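You operate a simulated robot arm through the tools that you are given. There is no shell and no other tool.

You run a simulated robot arm. Do the job below in one go: nothing can be reset, and whatever is moved stays where it is left.

## Task
The check failed on a loose lock lever: lock it, check again, put the plug away.
Fine: hold CHECK until PASS shows, switch off, then stand the sensor plug in the free holder.

Only the result counts: the job must be done as asked and must still hold three seconds after the hand-in. Knocking over, shifting, dropping, spilling or breaking anything else fails it.

## Robot
A 7-joint arm with a two-finger parallel gripper, fixed in place. Base frame: the origin is on the floor under the middle of its stand, x ahead of it, y to its left, z up; the work surface is at about z = 85. Readings come in cm, rad, newtons and seconds.
It reaches about 124.7 cm from its shoulder. Its first joint turns from -2.304 to 2.304 rad. Payload 3.91 kg.
The tool frame sits at the grasp point between the pads (the TCP): z along the fingers, y along the line on which they close. The tips reach 3 cm beyond it. The gripper opens to 11 cm. The fingers are 2 cm wide and 1 cm thick; the gripper's body (4.8 by 11.2 cm) begins 5.5 cm behind the TCP.
Orientation is told as [roll, pitch, yaw] about the base's x, y, z axes, in that order, counted from this pose: with the fingers straight down and closing along the base's y, the tool's x points along the base's -x, its y along +y and its z along -z.

## Interface
- The arm moves only by the tool send_rows. Its argument "motion" is a list of rows, each a list of 3 entries, a list of its own where there are three numbers: the finger opening in mm, from 0 to 110, then the shift along the tool's x, y, z in units of 25 mm (1.0 is 25 mm), then the turn, a rotation vector about the tool's x, y, z in units of 8 degrees (1.0 is 8 degrees). In form: [[grip, [x, y, z], [wx, wy, wz]], ...]. A call has 1 to 20 rows; each row shifts and turns the commanded pose from where the row before left it, along the tool's axes as they then stand. A call with a number of a shift or a turn outside -1 to 1 is refused whole. Rows are played at 5 a second. More than 5 cm and 0.15 rad between two rows, or a gripper value outside its range, and nothing of the call is played. Where a pose cannot be reached the arm comes as near as it can. A force on the tool above 40 N (or 10 N above the force at the start of the call, whichever is more), or a blocked arm, ends the call early, and 0.2 s more pass. The fingers move at their own pace (about 10.8 cm/s each) and stop on an object; they squeeze with about 33 N. The grip force told is the motor's: it shows also when the fingers shut on nothing. Time passes only in rows, and 0.2 s behind the last, so rows that do not move let the fingers close. The reply holds the time, the measured pose of the TCP, the force on the tool along the base axes, the opening and the grip force, in the units named above and with some noise, with the torque about the TCP (base axes, N m) and any sound that the robot's microphone picked up.
- Cameras (640 x 400 px; columns grow to the right, rows downward): "scene" is fixed at [39.91, -49.98, 188]; the picture's right is [1.00, -0.02, 0.00], its down [-0.01, -0.41, -0.91] and it looks along [0.02, 0.91, -0.41] (base axes); focal length 336 px, centre (320, 200). "wrist" rides on the gripper at [7.2, 1.7, -10.3] in the tool frame; the picture's right is [-0.23, 0.97, 0.00], its down [-0.76, -0.18, -0.62] and it looks along [-0.61, -0.14, 0.78] (tool axes); focal length 222 px, centre (320, 200).
- camera(camera): a new picture of that camera. No time passes.
- locate(camera, pixels): for up to 12 pixels [column, row] of the newest picture of that camera ("zoom" is the newest enlarged one), the place [x, y, z] in the base frame of the surface seen there, good to about 0.2 cm. No time passes.
- inspect(camera, box): a new picture of the part [left, top, right, bottom] of that camera's present view, enlarged. No time passes.
- close_job(): hands the job in; it is judged then, once.

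Unless the task says otherwise, let go and move clear before handing in.

The tools are called by a JSON object that holds its "op" and its "data". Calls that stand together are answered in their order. send_rows: Moves the arm, as the interface text tells. Its arguments: {"type":"object","properties":{"motion":{"type":"array"}},"required":["motion"]} The other tools are called the same way: camera (camera) takes a picture; locate (camera, pixels) gives the place of the surface under pixels of a picture; inspect (camera, box) takes an enlarged picture of a part of a camera's view; close_job () hands the job in.

At the start:

```text
t: 0.0
tool_pos: [28.09, 47.2, 154.58]
tool_rot: [0.001, 0.001, 0.001]
contact_force: [-0.2, -0.3, 0.8]
moment: [0.01, -0.02, 0.0]
width: 10.96
finger_force: 0.0
```

scene: 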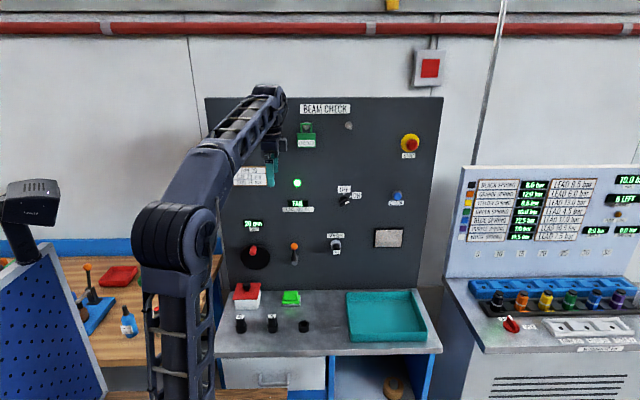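
wrist: 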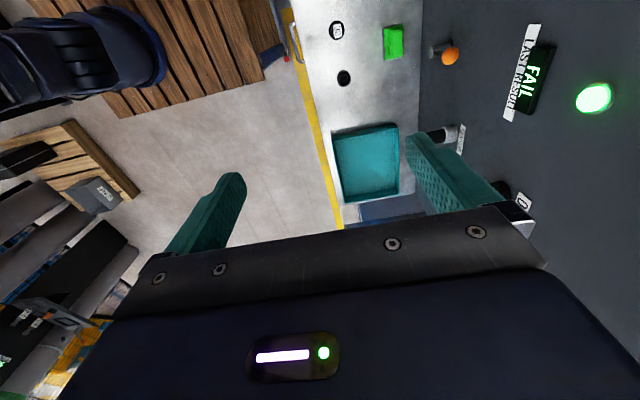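

The scene shows a "BEAM CHECK" panel with FAIL display near (297,203), a lever with an orange knob near (294,248), and several knobs. I'll zoom in on the panel and bench before moving.

{"op": "inspect", "data": {"camera": "scene", "box": [205, 90, 445, 240]}}

{"op": "inspect", "data": {"camera": "scene", "box": [205, 210, 445, 360]}}

```text
2.67 times, centred on (325, 165) of scene
```

zoom: 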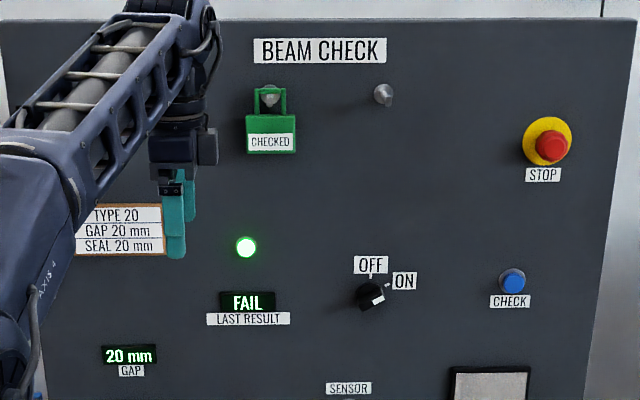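

```text
2.67 times, centred on (325, 285) of scene
```

zoom: 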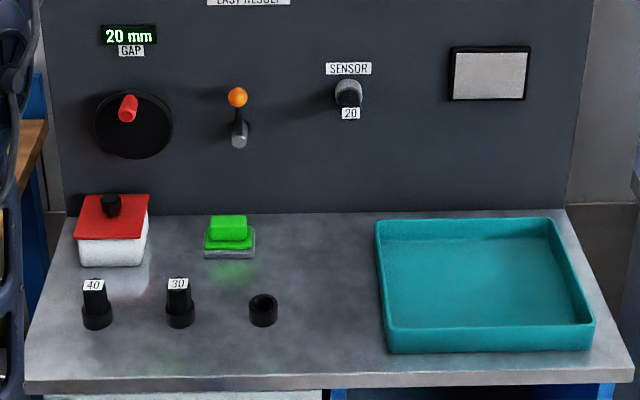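

The lever, the sensor plug "20" in its socket, the switch (ON), CHECK button and free holder are all visible. I'll look closer at each and get coordinates.

{"op": "inspect", "data": {"camera": "scene", "box": [275, 230, 355, 280]}}

{"op": "locate", "data": {"camera": "zoom", "pixels": [[150, 100], [155, 105], [160, 160], [155, 200], [480, 80], [450, 130], [460, 110], [480, 110], [475, 180], [320, 60], [320, 200], [250, 120]]}}

{"op": "inspect", "data": {"camera": "scene", "box": [325, 180, 415, 236]}}

{"op": "inspect", "data": {"camera": "scene", "box": [225, 280, 321, 340]}}

```text
8.00 times, centred on (315, 255) of scene
```

zoom: 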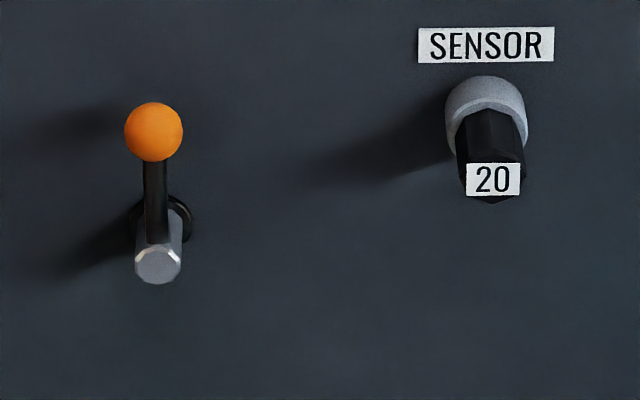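

```text
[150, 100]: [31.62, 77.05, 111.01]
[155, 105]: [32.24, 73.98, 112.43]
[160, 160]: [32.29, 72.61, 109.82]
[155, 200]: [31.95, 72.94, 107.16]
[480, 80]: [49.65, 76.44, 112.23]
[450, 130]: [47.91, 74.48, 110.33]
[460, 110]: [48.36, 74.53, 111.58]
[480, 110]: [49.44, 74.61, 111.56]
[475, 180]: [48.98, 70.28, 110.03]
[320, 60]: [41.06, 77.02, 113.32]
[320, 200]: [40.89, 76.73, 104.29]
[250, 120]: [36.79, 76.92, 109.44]
```

```text
7.11 times, centred on (370, 208) of scene
```

zoom: 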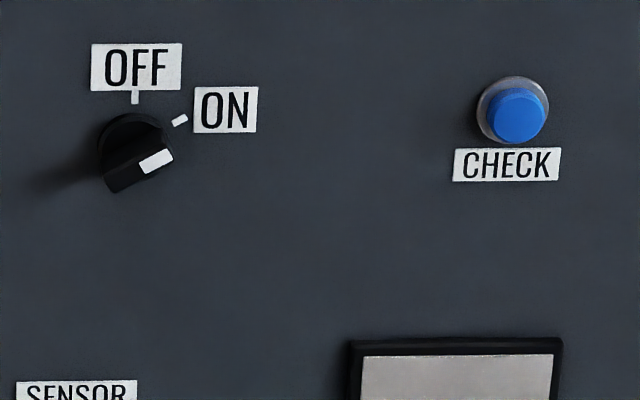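

```text
6.67 times, centred on (273, 310) of scene
```

zoom: 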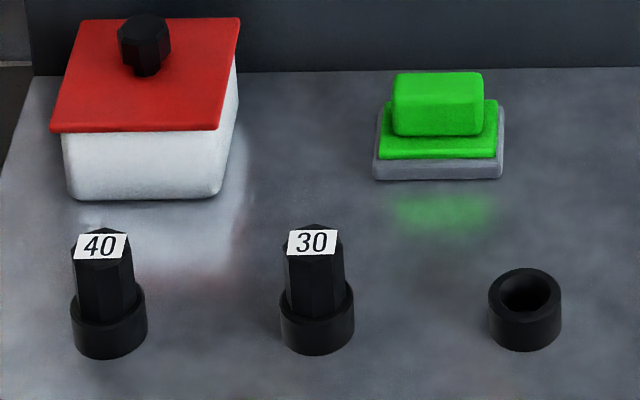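

The panel face is at y≈77. Next I get coordinates for the holders (last zoom), then switch and button.

{"op": "locate", "data": {"camera": "zoom", "pixels": [[525, 270], [525, 340], [492, 300], [560, 300], [525, 295], [315, 230], [310, 260], [315, 340], [450, 240], [110, 310], [440, 80], [145, 30]]}}

{"op": "inspect", "data": {"camera": "scene", "box": [325, 180, 415, 236]}}

{"op": "locate", "data": {"camera": "zoom", "pixels": [[515, 115], [515, 78], [515, 140], [490, 115], [545, 115], [135, 125], [135, 150], [155, 160], [115, 180], [250, 220], [400, 380], [450, 390]]}}

{"op": "camera", "data": {"camera": "wrist"}}

```text
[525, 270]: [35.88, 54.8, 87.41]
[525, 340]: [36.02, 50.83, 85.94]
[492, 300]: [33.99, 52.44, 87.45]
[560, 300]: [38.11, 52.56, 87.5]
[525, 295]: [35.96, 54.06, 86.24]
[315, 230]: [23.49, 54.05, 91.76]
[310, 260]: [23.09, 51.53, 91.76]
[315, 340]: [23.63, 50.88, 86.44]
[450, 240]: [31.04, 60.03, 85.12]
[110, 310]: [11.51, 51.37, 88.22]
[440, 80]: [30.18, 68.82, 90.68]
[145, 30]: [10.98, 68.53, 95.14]
```

```text
7.11 times, centred on (370, 208) of scene
```

zoom: 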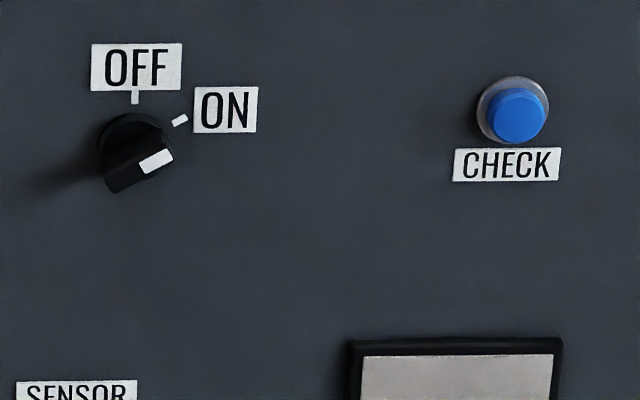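

```text
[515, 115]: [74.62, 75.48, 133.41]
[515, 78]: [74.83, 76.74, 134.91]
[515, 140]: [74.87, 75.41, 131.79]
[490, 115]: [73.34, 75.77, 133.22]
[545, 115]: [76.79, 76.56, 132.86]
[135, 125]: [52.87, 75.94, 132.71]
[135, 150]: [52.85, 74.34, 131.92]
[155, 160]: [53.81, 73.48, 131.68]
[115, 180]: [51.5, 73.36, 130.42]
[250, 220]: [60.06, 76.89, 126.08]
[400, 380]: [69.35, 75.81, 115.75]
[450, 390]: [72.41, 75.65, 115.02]
```

```text
taken
```

wrist: 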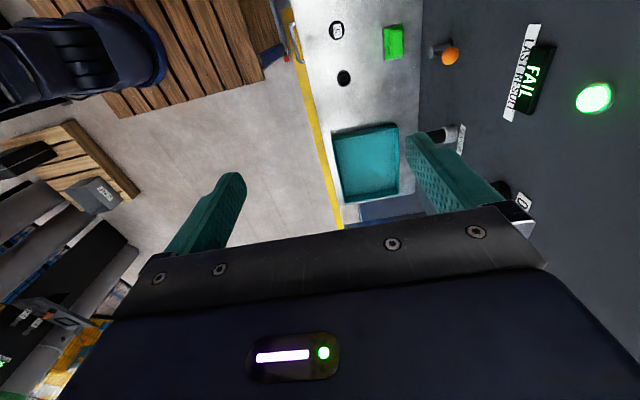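

Sizes are clear: free holder centre ≈(36, 52.7), rim z≈87.5; lever ball ≈(32.2, 73, 112); CHECK ≈(74.8, 75.5, 133). I'll start tilting the gripper forward toward the panel and check the sign.

{"op": "send_rows", "data": {"motion": [[110, [0, 0, 0], [-1, 0, 0]], [110, [0, 0, 0], [-1, 0, 0]], [110, [0, 0, 0], [-1, 0, 0]]]}}

```text
t: 0.8
tool_pos: [28.04, 47.21, 154.58]
tool_rot: [0.419, 0.0, -0.001]
contact_force: [1.5, 0.8, 0.0]
moment: [-0.04, 0.01, 0.0]
width: 10.99
finger_force: 0.0
```

Roll went to +0.419 as expected, so the sign is right. I'll continue to 90° so the fingers point at the panel.

{"op": "send_rows", "data": {"motion": [[110, [0, 0, 0], [-1, 0, 0]], [110, [0, 0, 0], [-1, 0, 0]], [110, [0, 0, 0], [-1, 0, 0]], [110, [0, 0, 0], [-1, 0, 0]], [110, [0, 0, 0], [-1, 0, 0]], [110, [0, 0, 0], [-1, 0, 0]], [110, [0, 0, 0], [-1, 0, 0]], [110, [0, 0, 0], [-1, 0, 0]], [110, [0, 0, 0], [-0.25, 0, 0]]]}}

{"op": "camera", "data": {"camera": "scene"}}

{"op": "camera", "data": {"camera": "wrist"}}

```text
t: 2.8
tool_pos: [28.07, 47.11, 154.66]
tool_rot: [1.57, 0.0, 0.0]
contact_force: [-0.1, -0.2, 0.8]
moment: [0.0, 0.02, -0.01]
width: 10.96
finger_force: 0.0
```

```text
taken
```

scene: 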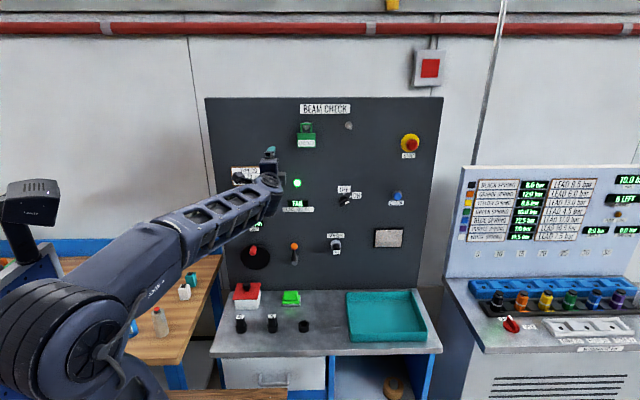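

```text
taken
```

wrist: 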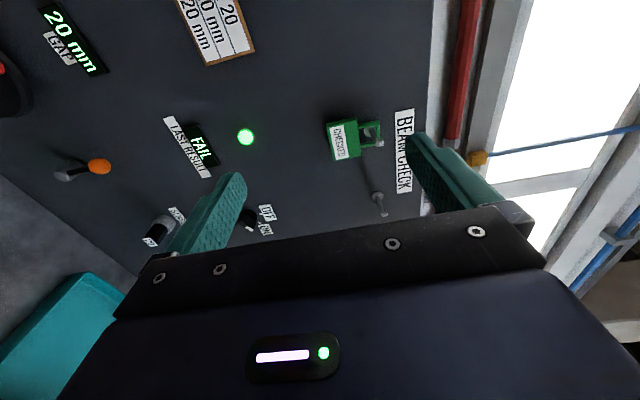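

The gripper now points at the panel; the lever with orange ball is visible at (98,167) in the wrist view. I'll move down toward its height, staying well off the panel, to see it closely.

{"op": "send_rows", "data": {"motion": [[110, [0, -1, 0], [0, 0, 0]], [110, [0, -1, 0], [0, 0, 0]], [110, [0, -1, 0], [0, 0, 0]], [110, [0, -1, 0], [0, 0, 0]], [110, [0, -1, 0], [0, 0, 0]], [110, [0, -1, 0], [0, 0, 0]], [110, [0, -1, 0], [0, 0, 0]], [110, [0, -1, 0], [0, 0, 0]], [110, [0, -1, 0], [0, 0, 0]], [110, [0, -1, 0], [0, 0, 0]], [110, [0, -1, 0], [0, 0, 0]], [110, [0, -1, 0], [0, 0, 0]], [110, [0, -1, 0], [0, 0, 0]], [110, [0, -1, 0], [0, 0, 0]]]}}

{"op": "camera", "data": {"camera": "wrist"}}

{"op": "camera", "data": {"camera": "scene"}}

```text
t: 5.8
tool_pos: [28.02, 47.2, 119.67]
tool_rot: [1.571, -0.001, 0.0]
contact_force: [-0.2, 0.3, -0.3]
moment: [-0.05, -0.01, -0.02]
width: 11.02
finger_force: 0.1
```

```text
taken
```

wrist: 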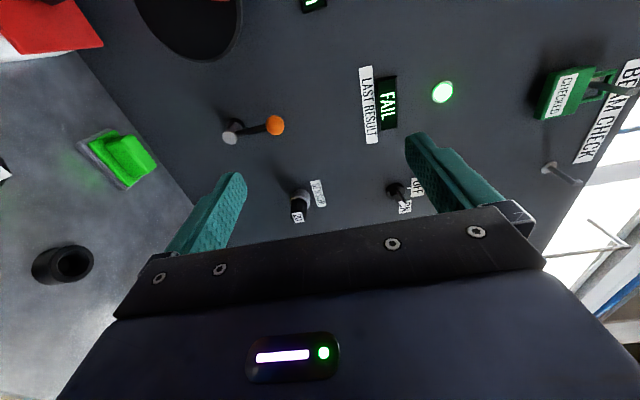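

```text
taken
```

scene: 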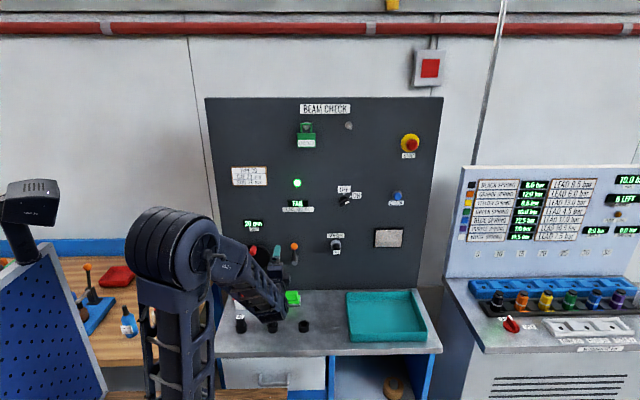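

The lever shows at (230–275, 125–135) in the wrist view, hub at left and ball to the right (i.e. up). I'll enlarge it and locate its points.

{"op": "inspect", "data": {"camera": "wrist", "box": [200, 85, 320, 160]}}

{"op": "locate", "data": {"camera": "zoom", "pixels": [[395, 220], [370, 220], [425, 220], [395, 190], [395, 255], [300, 235], [250, 240], [170, 240], [160, 285], [210, 220], [150, 260], [180, 265]]}}

```text
5.33 times, centred on (260, 122) of wrist
```

zoom: 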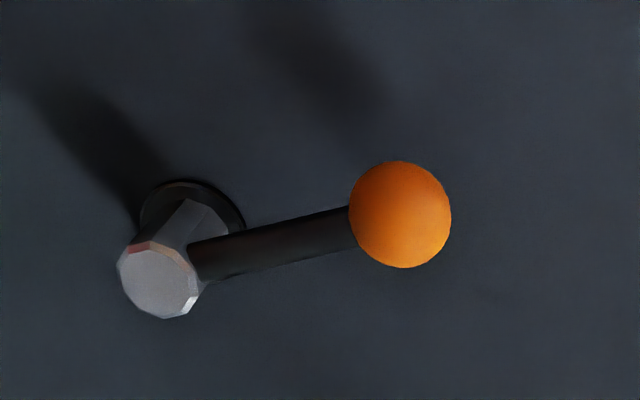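

```text
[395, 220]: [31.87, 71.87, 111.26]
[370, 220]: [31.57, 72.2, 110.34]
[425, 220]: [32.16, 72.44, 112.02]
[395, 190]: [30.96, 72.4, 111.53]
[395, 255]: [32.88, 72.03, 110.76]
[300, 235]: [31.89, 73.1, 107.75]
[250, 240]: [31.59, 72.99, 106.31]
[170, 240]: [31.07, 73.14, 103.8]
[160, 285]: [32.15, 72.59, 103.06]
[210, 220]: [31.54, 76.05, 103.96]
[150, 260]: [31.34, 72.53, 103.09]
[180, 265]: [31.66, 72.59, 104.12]
```

The hub axis is at about (32.1, 103) and the ball centre about (31.9, 73.3, 111.2), arm pointing straight up. I'll close the fingers and bring them in left of the ball, to push it gently and feel which way it turns.

{"op": "send_rows", "data": {"motion": [[0, [0, -1, 0], [0, 0, 0]], [0, [0, -1, 0], [0, 0, 0]], [0, [0, -1, 0], [0, 0, 0]], [0, [0, -0.4, 0], [0, 0, 0]], [0, [0, 0, 1], [0, 0, 0]], [0, [0, 0, 1], [0, 0, 0]], [0, [0, 0, 1], [0, 0, 0]], [0, [0, 0, 1], [0, 0, 0]], [0, [0, 0, 1], [0, 0, 0]], [0, [0, 0, 1], [0, 0, 0]], [0, [0, 0, 1], [0, 0, 0]]]}}

{"op": "camera", "data": {"camera": "wrist"}}

{"op": "camera", "data": {"camera": "scene"}}

```text
t: 8.2
tool_pos: [28.4, 65.0, 111.16]
tool_rot: [1.57, 0.0, 0.001]
contact_force: [1.0, 0.2, 0.7]
moment: [0.0, 0.01, -0.03]
width: 0.0
finger_force: 32.8
out of reach, approached as far as the arm can: row 3
```

```text
taken
```

wrist: 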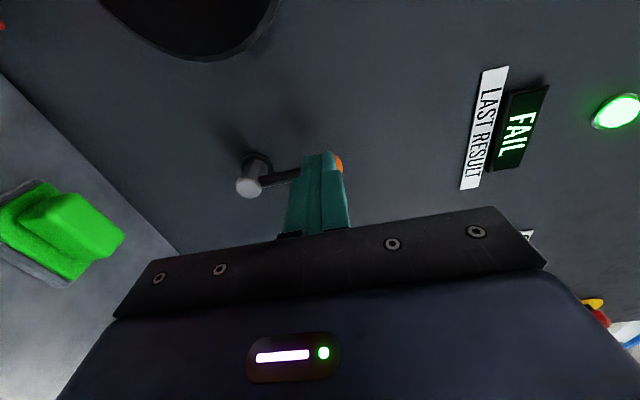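

```text
taken
```

scene: 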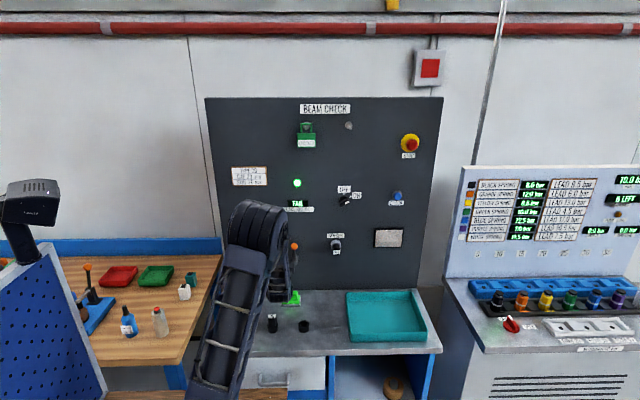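

The arm is at (28.4, 65.0, 111.2) with closed fingers just left of the ball (at (338,163) in the wrist view). I'll continue forward 6.5 cm so the tips reach beside the ball.

{"op": "send_rows", "data": {"motion": [[0, [0.1, 0, 1], [0, 0, 0]], [0, [0, 0, 1], [0, 0, 0]], [0, [0, 0, 0.6], [0, 0, 0]]]}}

{"op": "camera", "data": {"camera": "wrist"}}

{"op": "inspect", "data": {"camera": "scene", "box": [260, 225, 340, 275]}}

```text
t: 9.0
tool_pos: [28.11, 71.72, 111.22]
tool_rot: [1.571, 0.0, 0.001]
contact_force: [-0.8, -0.1, -0.3]
moment: [0.03, -0.02, 0.04]
width: 0.01
finger_force: 32.9
```

```text
taken
```

wrist: 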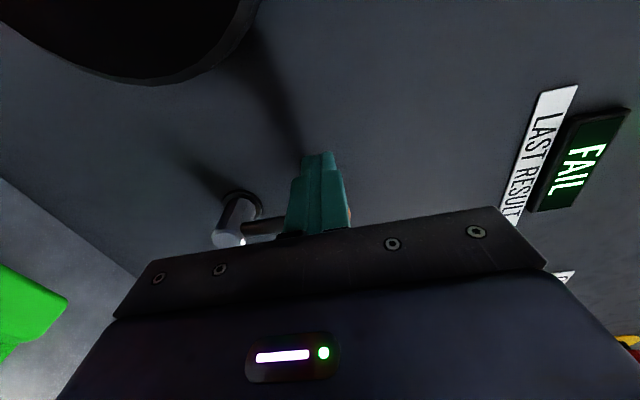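

```text
8.00 times, centred on (300, 250) of scene
```

zoom: 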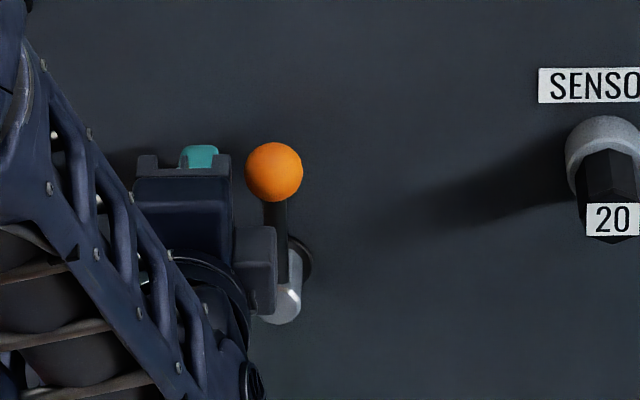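

The fingers sit about 1.3 cm left of the ball. I'll push right in small steps while watching the force.

{"op": "send_rows", "data": {"motion": [[0, [-0.3, 0, 0], [0, 0, 0]], [0, [-0.2, 0, 0], [0, 0, 0]], [0, [-0.1, 0, 0], [0, 0, 0]], [0, [-0.1, 0, 0], [0, 0, 0]]]}}

{"op": "inspect", "data": {"camera": "scene", "box": [260, 225, 340, 275]}}

```text
t: 10.0
tool_pos: [29.46, 71.66, 111.18]
tool_rot: [1.571, 0.001, 0.002]
contact_force: [-17.5, -5.8, 0.2]
moment: [0.06, 0.03, 0.23]
width: 0.0
finger_force: 32.9
```

```text
8.00 times, centred on (300, 250) of scene
```

zoom: 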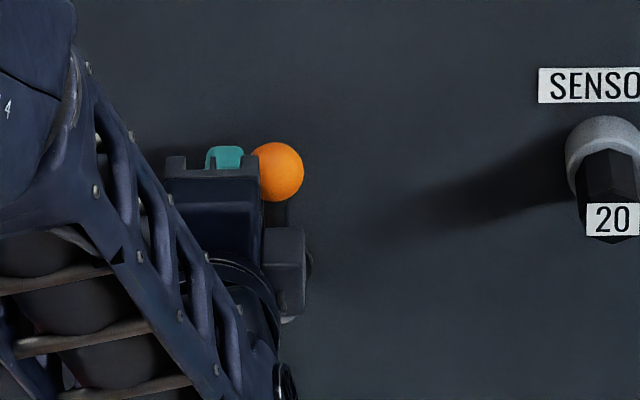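

Contact was made with 17.5 N and the ball hasn't shifted (still at (274,172)). I'll push a little more to see whether it yields or is on a stop.

{"op": "send_rows", "data": {"motion": [[0, [-0.1, 0, 0], [0, 0, 0]], [0, [0, 0, 0], [0, 0, 0]]]}}

{"op": "inspect", "data": {"camera": "scene", "box": [260, 225, 340, 275]}}

```text
t: 10.6
tool_pos: [29.53, 71.71, 111.15]
tool_rot: [1.572, 0.0, 0.008]
contact_force: [-11.8, -1.3, 1.5]
moment: [-0.14, -0.01, 0.2]
width: 0.0
finger_force: 33.1
stopped in row 2: the force on the tool passed its limit at 41 N (the readings are from after the stop); the commanded pose is now the measured one
```

```text
8.00 times, centred on (300, 250) of scene
```

zoom: 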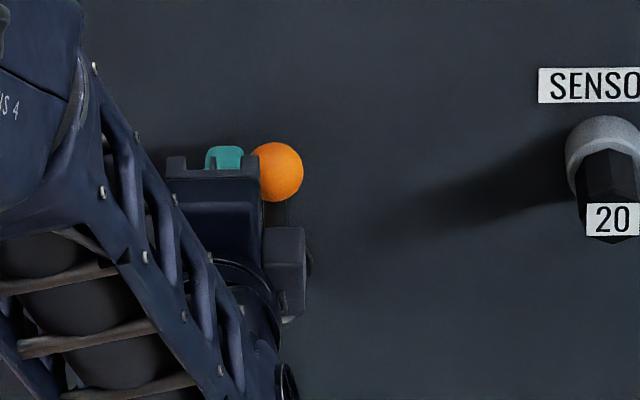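

The ball doesn't move right even at 41 N, so that side is a stop. I'll back off, retreat, go around to the right of the ball and check the handwheel's position for clearance.

{"op": "send_rows", "data": {"motion": [[0, [0.4, 0, 0], [0, 0, 0]], [0, [0, 0, -1], [0, 0, 0]], [0, [0, 0, -1], [0, 0, 0]], [0, [0, 0, -1], [0, 0, 0]], [0, [-1, 0, 0], [0, 0, 0]], [0, [-1, 0, 0], [0, 0, 0]], [0, [-1, 0, 0], [0, 0, 0]]]}}

{"op": "camera", "data": {"camera": "wrist"}}

{"op": "camera", "data": {"camera": "scene"}}

```text
t: 12.2
tool_pos: [36.13, 64.29, 111.03]
tool_rot: [1.572, 0.0, 0.007]
contact_force: [0.0, -0.1, 1.0]
moment: [0.01, 0.0, 0.0]
width: 0.01
finger_force: 33.1
```

```text
taken
```

wrist: 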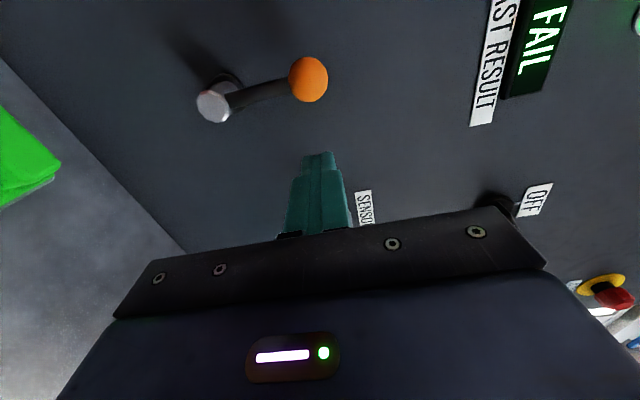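

```text
taken
```

scene: 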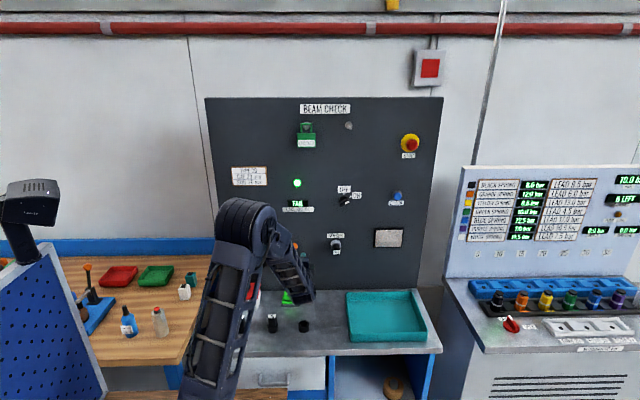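

The lever is still straight up (ball at (308,80), hub at (213,103) in the wrist view). I'll measure it again from here.

{"op": "locate", "data": {"camera": "wrist", "pixels": [[308, 80], [292, 80], [326, 80], [308, 59], [308, 101], [213, 103], [200, 103], [228, 103], [213, 118], [260, 92]]}}

{"op": "inspect", "data": {"camera": "wrist", "box": [180, 40, 340, 140]}}

```text
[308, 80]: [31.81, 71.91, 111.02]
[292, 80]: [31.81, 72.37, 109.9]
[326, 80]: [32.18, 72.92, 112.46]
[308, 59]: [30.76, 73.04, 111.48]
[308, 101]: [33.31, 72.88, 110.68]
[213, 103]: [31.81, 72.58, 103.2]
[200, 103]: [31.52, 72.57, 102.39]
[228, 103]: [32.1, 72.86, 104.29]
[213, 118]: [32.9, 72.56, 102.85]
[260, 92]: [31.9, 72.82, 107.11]
```

```text
4.00 times, centred on (260, 90) of wrist
```

zoom: 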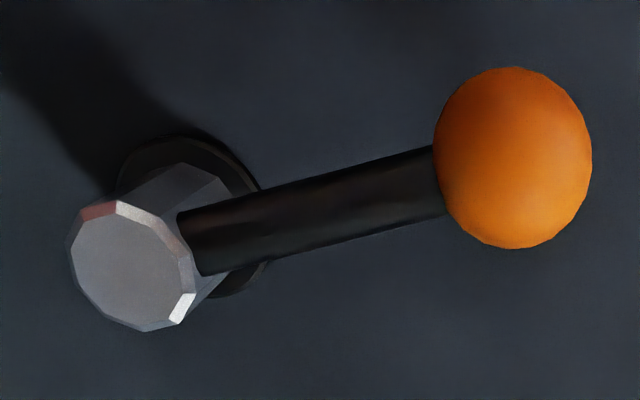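

Ball centre ≈(32.0, 73.2, 111.1), hub ≈(31.9, 103.1), lever length ≈8 cm. I'll go forward on the right side and push left gently.

{"op": "send_rows", "data": {"motion": [[0, [0, 0, 1], [0, 0, 0]], [0, [0, 0, 1], [0, 0, 0]], [0, [0, 0, 0.9], [0, 0, 0]], [0, [0.4, 0, 0], [0, 0, 0]], [0, [0.2, 0, 0], [0, 0, 0]], [0, [0.1, 0, 0], [0, 0, 0]], [0, [0.1, 0, 0], [0, 0, 0]]]}}

{"op": "camera", "data": {"camera": "wrist"}}

```text
t: 13.8
tool_pos: [34.1, 71.43, 111.13]
tool_rot: [1.572, 0.0, 0.005]
contact_force: [1.1, -0.5, 0.1]
moment: [0.02, 0.01, -0.06]
width: 0.01
finger_force: 32.5
```

```text
taken
```

wrist: 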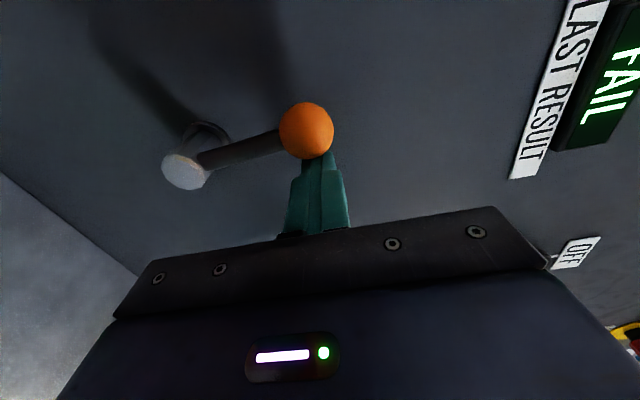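

The fingers are next to the ball (at (306,130)) with no force yet. I'll push left a few mm more and watch.

{"op": "send_rows", "data": {"motion": [[0, [0.1, 0, 0], [0, 0, 0]], [0, [0.1, 0, 0], [0, 0, 0]], [0, [0.1, 0, 0], [0, 0, 0]]]}}

{"op": "camera", "data": {"camera": "wrist"}}

```text
t: 14.6
tool_pos: [33.3, 71.42, 111.03]
tool_rot: [1.573, 0.002, 0.006]
contact_force: [0.5, 0.5, 0.3]
moment: [-0.02, -0.01, 0.0]
width: 0.01
finger_force: 33.4
```

```text
taken
```

wrist: 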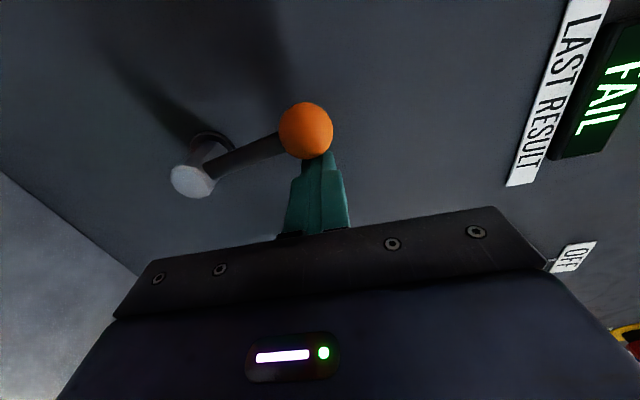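

The lever moves easily to the left, so that's the locking direction. I'll follow its arc with the lower-left finger corner riding the ball.

{"op": "send_rows", "data": {"motion": [[0, [0.124, 0.476, 0], [0, 0, 0]], [0, [0.282, -0.024, 0], [0, 0, 0]], [0, [0.282, -0.024, 0], [0, 0, 0]], [0, [0.274, -0.074, 0], [0, 0, 0]], [0, [0.274, -0.074, 0], [0, 0, 0]], [0, [0.256, -0.12, 0], [0, 0, 0]], [0, [0.256, -0.12, 0], [0, 0, 0]]]}}

{"op": "camera", "data": {"camera": "wrist"}}

{"op": "inspect", "data": {"camera": "scene", "box": [230, 220, 340, 290]}}

```text
t: 16.2
tool_pos: [28.97, 71.53, 111.19]
tool_rot: [1.571, 0.001, 0.007]
contact_force: [-0.2, 0.1, 0.7]
moment: [0.02, 0.0, -0.02]
width: 0.0
finger_force: 33.1
```

```text
taken
```

wrist: 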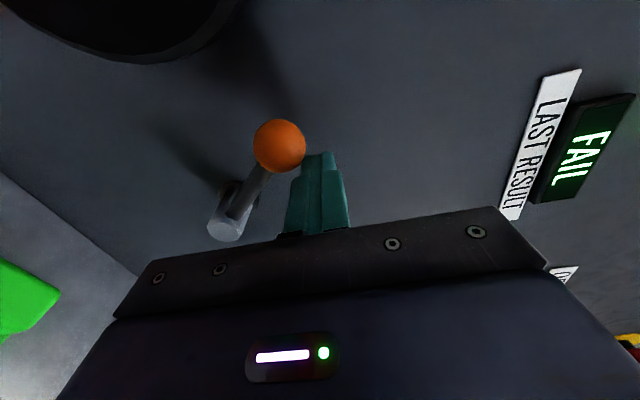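

```text
5.71 times, centred on (285, 255) of scene
```

zoom: 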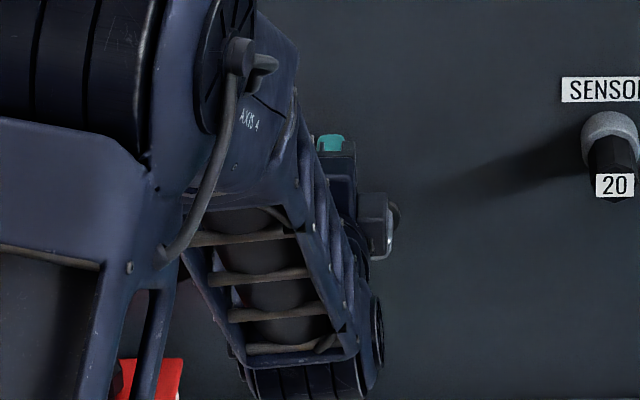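

The lever is about 40° over to the left with no force. I'll continue along the arc to about 60° and check.

{"op": "send_rows", "data": {"motion": [[0, [0.232, -0.164, 0], [0, 0, 0]], [0, [0.232, -0.164, 0], [0, 0, 0]], [0, [0.2, -0.2, 0], [0, 0, 0]], [0, [0.2, -0.2, 0], [0, 0, 0]]]}}

{"op": "camera", "data": {"camera": "wrist"}}

```text
t: 17.2
tool_pos: [27.16, 71.37, 109.91]
tool_rot: [1.57, 0.001, 0.01]
contact_force: [-2.2, 0.8, 0.6]
moment: [-0.02, -0.01, -0.14]
width: 0.02
finger_force: 33.4
out of reach, approached as far as the arm can: row 4
```

```text
taken
```

wrist: 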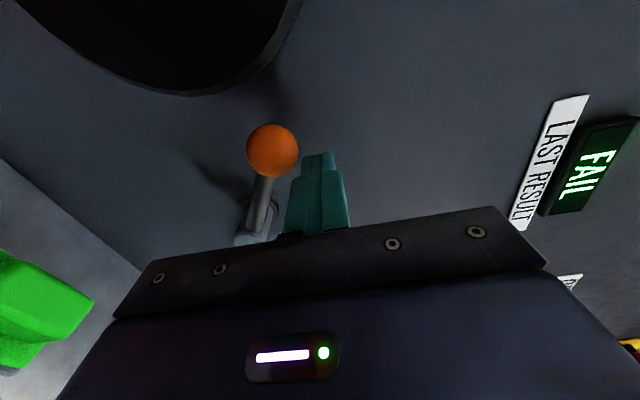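

The arm hit a reach limit at (27.2, 71.4, 109.9), with the lever over to roughly 55–60°. I'll measure the lever, then continue with the tool yawed left so the wrist sits farther from the base.

{"op": "locate", "data": {"camera": "wrist", "pixels": [[272, 150], [252, 150], [272, 127], [272, 170], [292, 150], [248, 238], [258, 200], [200, 60], [290, 20], [250, 90]]}}

{"op": "camera", "data": {"camera": "scene"}}

```text
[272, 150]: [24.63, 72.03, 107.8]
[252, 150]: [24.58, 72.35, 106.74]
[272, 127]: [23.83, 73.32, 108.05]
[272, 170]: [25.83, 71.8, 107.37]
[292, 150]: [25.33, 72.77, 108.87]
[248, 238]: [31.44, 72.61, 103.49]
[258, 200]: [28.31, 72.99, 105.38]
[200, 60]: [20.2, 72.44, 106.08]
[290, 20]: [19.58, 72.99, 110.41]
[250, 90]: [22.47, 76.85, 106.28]
```

```text
taken
```

scene: 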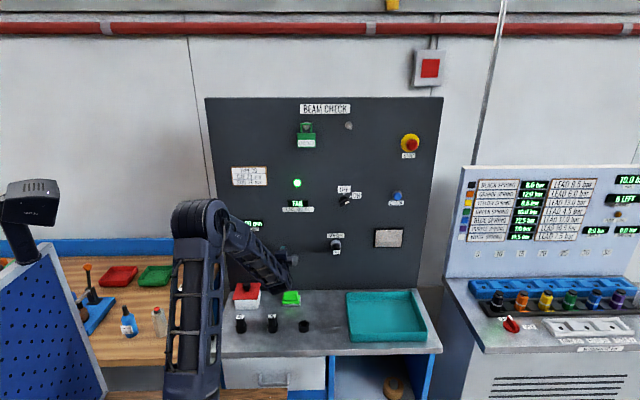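

The ball is now around (25.0, 73.2, 107.6), so the lever is at about 57° and the wheel's edge (x≈20.2) stays clear. I'll back off up and right, then yaw the tool 32° to the left.

{"op": "send_rows", "data": {"motion": [[0, [-0.6, 0.4, 0], [0, 0, 0]], [0, [-0.8, 0.4, 0], [0, 0, 0]], [0, [0, 0, 0], [0, 1, 0]], [0, [0, 0, 0], [0, 1, 0]], [0, [0, 0, 0], [0, 1, 0]], [0, [0, 0, 0], [0, 1, 0]]]}}

{"op": "camera", "data": {"camera": "wrist"}}

{"op": "camera", "data": {"camera": "scene"}}

```text
t: 18.6
tool_pos: [30.68, 71.6, 111.96]
tool_rot: [1.571, 0.0, 0.567]
contact_force: [-1.2, 0.3, -0.4]
moment: [-0.02, -0.01, -0.03]
width: 0.02
finger_force: 33.3
```

```text
taken
```

wrist: 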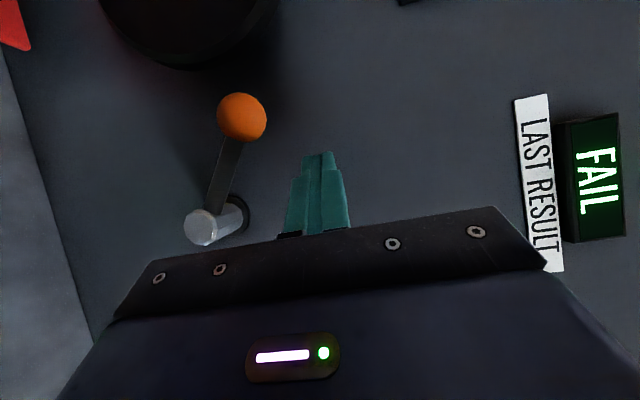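

```text
taken
```

scene: 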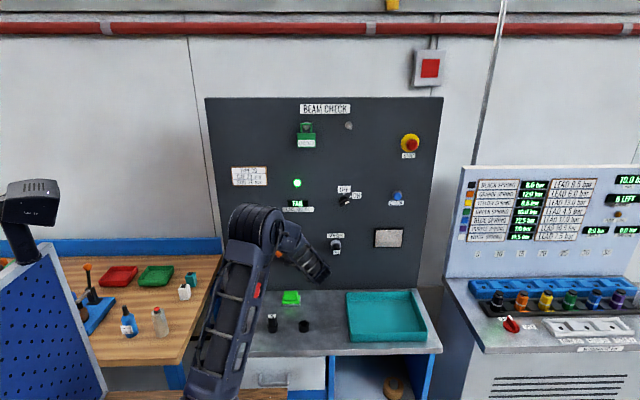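

The yaw worked and the lever stays at about 57° (ball at (242,117)). I'll get its exact position before pushing down on it.

{"op": "locate", "data": {"camera": "wrist", "pixels": [[242, 117], [225, 117], [262, 117], [242, 97], [242, 138], [204, 226], [190, 228], [218, 232], [228, 170]]}}

```text
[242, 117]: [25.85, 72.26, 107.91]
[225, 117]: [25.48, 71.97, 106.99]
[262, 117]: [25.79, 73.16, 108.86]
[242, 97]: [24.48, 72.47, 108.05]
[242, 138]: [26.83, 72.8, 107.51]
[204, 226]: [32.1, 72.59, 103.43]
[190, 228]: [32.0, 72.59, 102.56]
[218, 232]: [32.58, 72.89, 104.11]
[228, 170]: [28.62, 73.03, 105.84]
```

Ball centre ≈(25.3, 73.3, 107.6). I'll move the fingers above it and press down step by step toward the 90° position.

{"op": "send_rows", "data": {"motion": [[0, [0.735, -0.24, 0.445], [0, 0, 0]], [0, [0.735, -0.24, 0.445], [0, 0, 0]], [0, [0.067, -0.4, 0.043], [0, 0, 0]], [0, [0.067, -0.4, 0.043], [0, 0, 0]], [0, [0.067, -0.4, 0.043], [0, 0, 0]]]}}

{"op": "camera", "data": {"camera": "wrist"}}

```text
t: 19.8
tool_pos: [25.99, 71.4, 107.67]
tool_rot: [1.571, -0.002, 0.565]
contact_force: [0.3, 0.0, 0.8]
moment: [-0.02, -0.01, 0.0]
width: 0.0
finger_force: 33.2
```

```text
taken
```

wrist: 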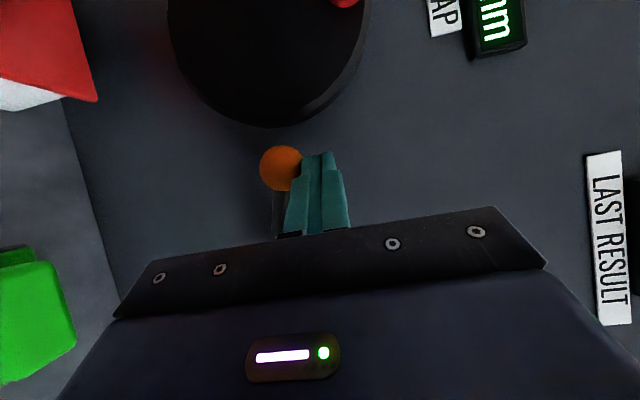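

The lever follows with almost no force (ball at (280,168)). I'll keep pressing down in smaller steps until it stops.

{"op": "send_rows", "data": {"motion": [[0, [0.04, -0.3, 0.02], [0, 0, 0]], [0, [0.03, -0.3, 0.02], [0, 0, 0]], [0, [0, -0.2, 0], [0, 0, 0]]]}}

{"op": "camera", "data": {"camera": "wrist"}}

```text
t: 20.5
tool_pos: [25.85, 71.31, 106.8]
tool_rot: [1.581, -0.007, 0.563]
contact_force: [2.6, -10.8, 16.6]
moment: [0.29, 0.26, 0.17]
width: 0.03
finger_force: 32.9
stopped in row 3: the force on the tool passed its limit at 46 N (the readings are from after the stop); the commanded pose is now the measured one
```

```text
taken
```

wrist: 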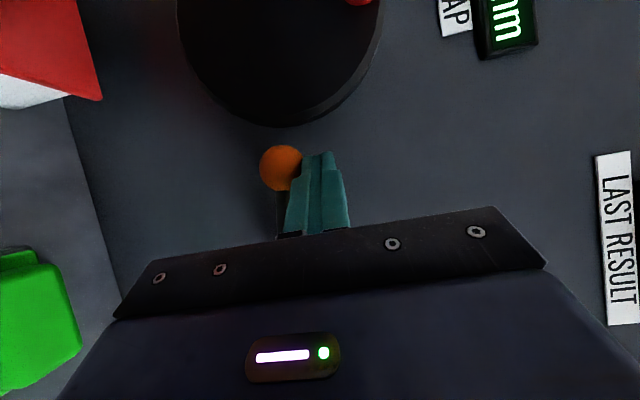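

The push stopped at 46 N upward, so the lever seems to have reached its end stop. I'll back off and look at where the lever stays.

{"op": "send_rows", "data": {"motion": [[0, [0, 0.4, 0], [0, 0, 0]], [0, [0, 0.8, 0], [0, 0, 0]], [0, [-1, 0.8, -0.3], [0, 0, 0]], [0, [-1, 0.5, -0.6], [0, 0, 0]]]}}

{"op": "camera", "data": {"camera": "wrist"}}

{"op": "camera", "data": {"camera": "scene"}}

```text
t: 21.5
tool_pos: [31.31, 72.12, 112.78]
tool_rot: [1.58, -0.003, 0.563]
contact_force: [0.1, 0.3, -0.5]
moment: [0.01, 0.01, 0.0]
width: 0.01
finger_force: 33.2
```

```text
taken
```

wrist: 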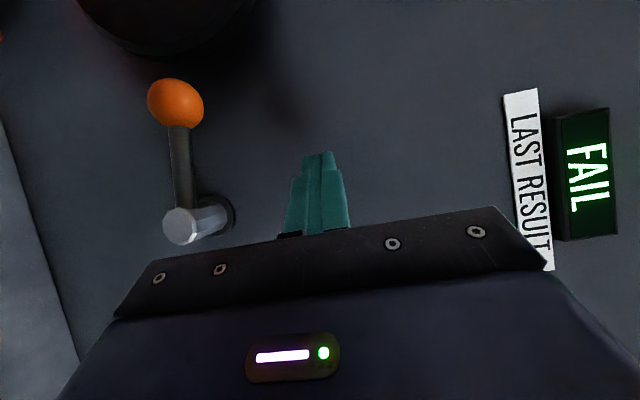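

```text
taken
```

scene: 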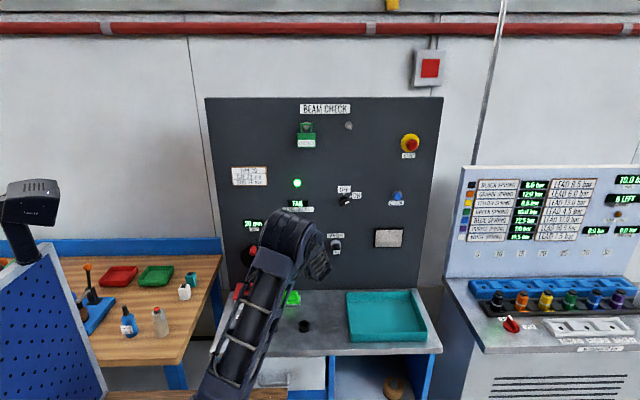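

{"op": "locate", "data": {"camera": "wrist", "pixels": [[175, 105], [160, 105], [192, 105], [175, 85], [175, 124], [180, 160], [182, 195], [180, 226], [168, 228], [193, 228]]}}

{"op": "inspect", "data": {"camera": "wrist", "box": [120, 60, 280, 260]}}

```text
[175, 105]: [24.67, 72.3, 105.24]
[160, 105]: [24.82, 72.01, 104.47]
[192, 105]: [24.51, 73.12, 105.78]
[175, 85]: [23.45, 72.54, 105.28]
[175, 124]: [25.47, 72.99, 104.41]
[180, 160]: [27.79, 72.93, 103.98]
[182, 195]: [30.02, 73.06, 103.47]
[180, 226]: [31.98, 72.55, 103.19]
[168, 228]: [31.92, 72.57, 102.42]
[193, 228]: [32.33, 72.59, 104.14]
```

```text
2.00 times, centred on (200, 160) of wrist
```

zoom: 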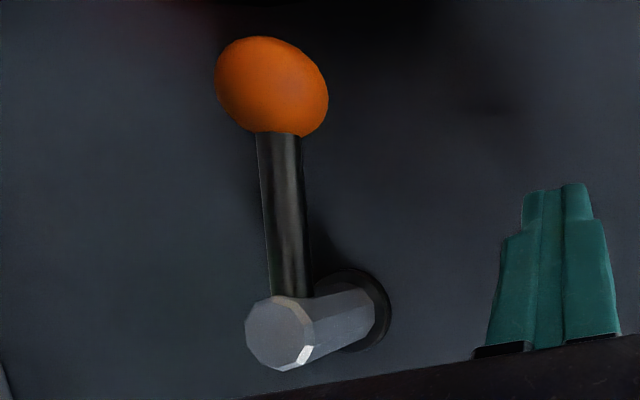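

The lever rests at about 79° left (ball ≈(24.2, 104.7), hub ≈(32, 103.2)), at its stop. Now I'll straighten the tool, retreat from the panel and move over in front of the CHECK button.

{"op": "send_rows", "data": {"motion": [[0, [0, 0, 0], [0, -1, 0]], [0, [0, 0, 0], [0, -1, 0]], [0, [0, 0, 0], [0, -1, 0]], [0, [0, 0, 0], [0.06, -0.98, 0]], [0, [0, 0, -1], [0, 0, 0]], [0, [0, 0, -1], [0, 0, 0]], [0, [-0.5, 0.5, -1], [0, 0, 0]], [0, [-1, 0.5, -1], [0, 0, 0]], [0, [-1, 0.5, -1], [0, 0, 0]], [0, [-1, 0.5, 0], [0, 0, 0]], [0, [-1, 0.5, 0], [0, 0, 0]]]}}

{"op": "camera", "data": {"camera": "scene"}}

```text
t: 23.9
tool_pos: [42.62, 59.68, 119.17]
tool_rot: [1.57, 0.0, 0.007]
contact_force: [0.0, 0.1, 0.1]
moment: [-0.01, -0.02, -0.01]
width: 0.02
finger_force: 32.4
```

```text
taken
```

scene: 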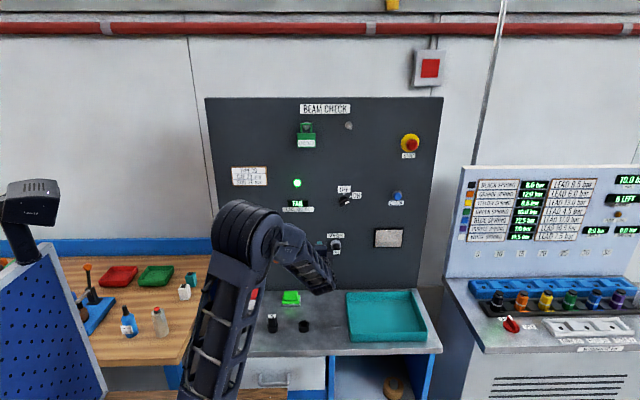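

At (42.6, 59.7, 119.2), clear of the panel. Continuing to x≈74.8, z≈133.3 in front of CHECK.

{"op": "send_rows", "data": {"motion": [[0, [-0.99, 0.435, 0], [0, 0, 0]], [0, [-0.99, 0.435, 0], [0, 0, 0]], [0, [-0.99, 0.435, 0], [0, 0, 0]], [0, [-0.99, 0.435, 0], [0, 0, 0]], [0, [-0.99, 0.435, 0], [0, 0, 0]], [0, [-0.99, 0.435, 0], [0, 0, 0]], [0, [-0.99, 0.435, 0], [0, 0, 0]], [0, [-0.99, 0.435, 0], [0, 0, 0]], [0, [-0.99, 0.435, 0], [0, 0, 0]], [0, [-0.99, 0.435, 0], [0, 0, 0]], [0, [-0.99, 0.435, 0], [0, 0, 0]], [0, [-0.99, 0.435, 0], [0, 0, 0]], [0, [-0.99, 0.435, 0], [0, 0, 0]]]}}

{"op": "camera", "data": {"camera": "wrist"}}

{"op": "camera", "data": {"camera": "scene"}}

```text
t: 26.7
tool_pos: [74.98, 60.17, 133.22]
tool_rot: [1.572, 0.001, 0.006]
contact_force: [-1.5, 0.1, 0.8]
moment: [-0.04, -0.03, -0.05]
width: 0.03
finger_force: 32.6
```

```text
taken
```

wrist: 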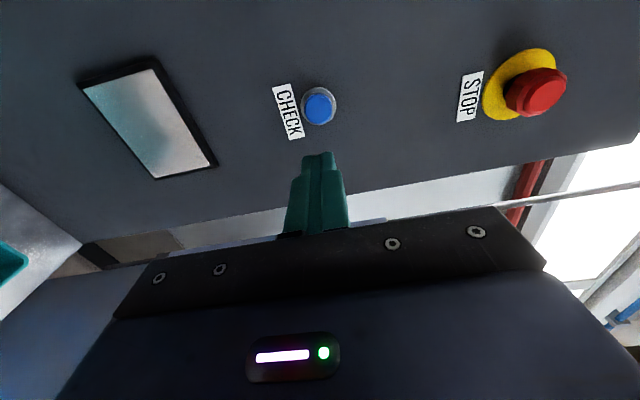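

```text
taken
```

scene: 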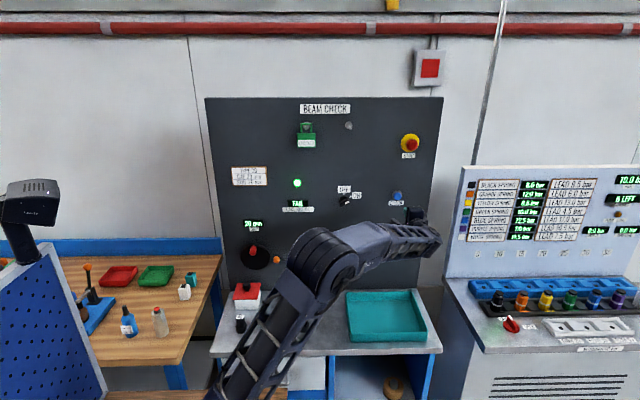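

The CHECK button is at (320,108) in the wrist view and the lever ball now shows at (277,259) in the scene. I'll locate the button precisely and check the lever.

{"op": "inspect", "data": {"camera": "wrist", "box": [280, 80, 360, 130]}}

{"op": "locate", "data": {"camera": "zoom", "pixels": [[310, 225], [240, 225], [390, 225], [310, 150], [310, 300], [200, 220], [430, 220], [280, 180]]}}

{"op": "inspect", "data": {"camera": "scene", "box": [230, 190, 350, 280]}}

```text
8.00 times, centred on (320, 105) of wrist
```

zoom: 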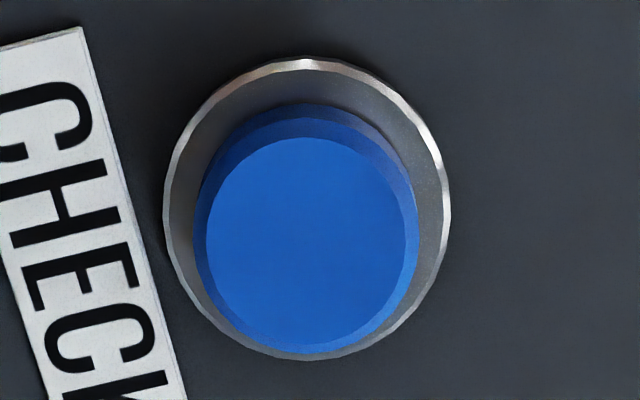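

```text
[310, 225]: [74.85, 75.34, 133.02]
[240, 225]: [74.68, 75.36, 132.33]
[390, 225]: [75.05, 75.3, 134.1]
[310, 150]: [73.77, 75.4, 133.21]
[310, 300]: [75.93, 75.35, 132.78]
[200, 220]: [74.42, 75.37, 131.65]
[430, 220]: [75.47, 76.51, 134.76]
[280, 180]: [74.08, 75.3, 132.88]
```

```text
4.44 times, centred on (290, 235) of scene
```

zoom: 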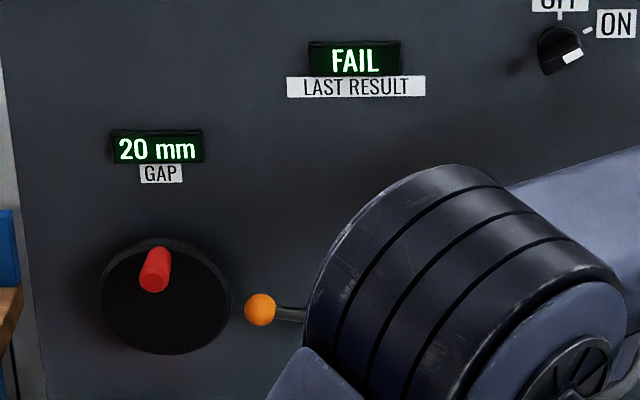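

Button face centre is (74.95, 75.35, 133.1), and I'm lined up at (74.98, 133.22). I'll advance until the tips are just in front of it.

{"op": "send_rows", "data": {"motion": [[0, [0, 0, 1], [0, 0, 0]], [0, [0, 0, 1], [0, 0, 0]], [0, [0, 0, 1], [0, 0, 0]], [0, [0, 0, 1], [0, 0, 0]], [0, [0, 0, 0.6], [0, 0, 0]]]}}

{"op": "camera", "data": {"camera": "wrist"}}

```text
t: 27.9
tool_pos: [74.68, 71.4, 133.25]
tool_rot: [1.573, 0.0, 0.007]
contact_force: [-0.2, 0.0, 1.2]
moment: [-0.02, 0.0, -0.03]
width: 0.0
finger_force: 33.2
```

```text
taken
```

wrist: 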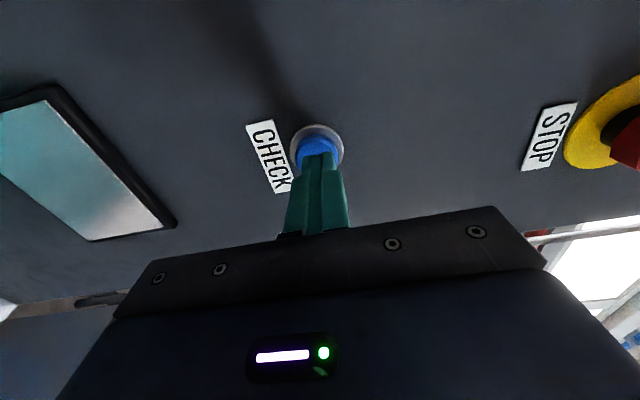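

The tips (at (318,155)) are about 1 cm from the button face and aligned. I'll press in small steps and watch force and display.

{"op": "send_rows", "data": {"motion": [[0, [-0.08, 0, 0.25], [0, 0, 0]], [0, [0, 0, 0.15], [0, 0, 0]], [0, [0, 0, 0.1], [0, 0, 0]], [0, [0, 0, 0.1], [0, 0, 0]]]}}

{"op": "inspect", "data": {"camera": "scene", "box": [270, 160, 430, 260]}}

```text
t: 28.9
tool_pos: [74.83, 72.91, 133.28]
tool_rot: [1.57, 0.001, 0.005]
contact_force: [-2.3, -5.8, -3.0]
moment: [-0.06, -0.01, 0.0]
width: 0.03
finger_force: 32.8
heard: click
```

```text
4.00 times, centred on (350, 210) of scene
```

zoom: 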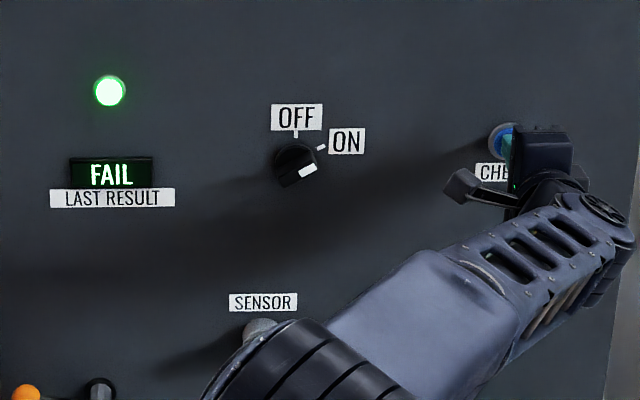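

A click was heard and the button is pressed with about 6 N. I'll hold still here and check the display.

{"op": "send_rows", "data": {"motion": [[0, [0, 0, 0.04], [0, 0, 0]], [0, [0, 0, 0], [0, 0, 0]], [0, [0, 0, 0], [0, 0, 0]], [0, [0, 0, 0], [0, 0, 0]], [0, [0, 0, 0], [0, 0, 0]]]}}

{"op": "inspect", "data": {"camera": "scene", "box": [270, 160, 430, 260]}}

```text
t: 30.1
tool_pos: [75.04, 72.94, 133.23]
tool_rot: [1.571, 0.0, 0.007]
contact_force: [-2.1, -10.6, -2.9]
moment: [-0.07, 0.02, 0.0]
width: 0.03
finger_force: 32.9
```

```text
4.00 times, centred on (350, 210) of scene
```

zoom: 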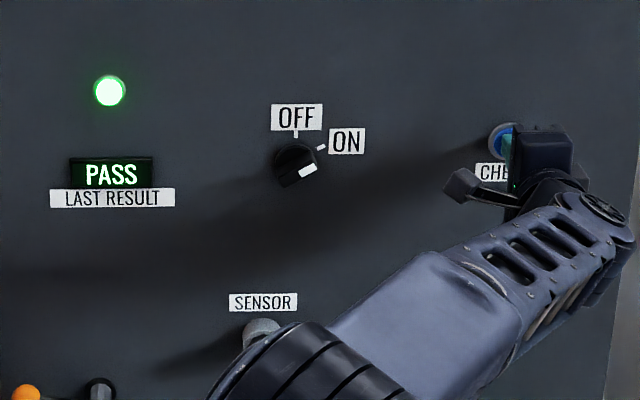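

PASS is displayed at (110,175) in the zoom. I'll release straight back and move over to the OFF/ON switch.

{"op": "send_rows", "data": {"motion": [[0, [0, 0, -0.5], [0, 0, 0]], [0, [0, 0, -1], [0, 0, 0]], [0, [0, 0, -1], [0, 0, 0]], [0, [0, 0, -1], [0, 0, 0]], [0, [0, 0, -1], [0, 0, 0]], [0, [0, 0, -1], [0, 0, 0]]]}}

{"op": "inspect", "data": {"camera": "scene", "box": [270, 160, 430, 260]}}

```text
t: 31.5
tool_pos: [74.88, 59.34, 133.1]
tool_rot: [1.571, 0.0, 0.008]
contact_force: [0.0, 0.2, 0.3]
moment: [0.05, 0.02, -0.01]
width: 0.01
finger_force: 33.2
```

```text
4.00 times, centred on (350, 210) of scene
```

zoom: 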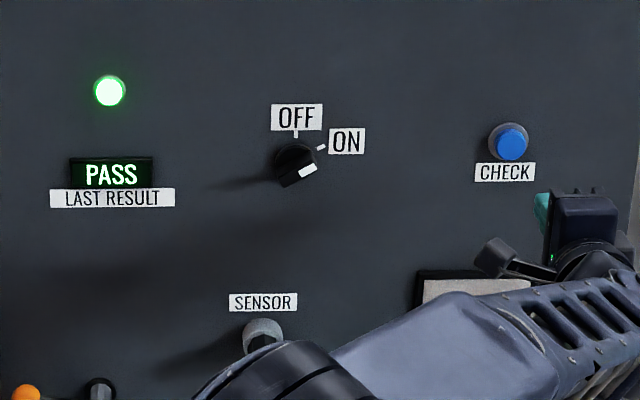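

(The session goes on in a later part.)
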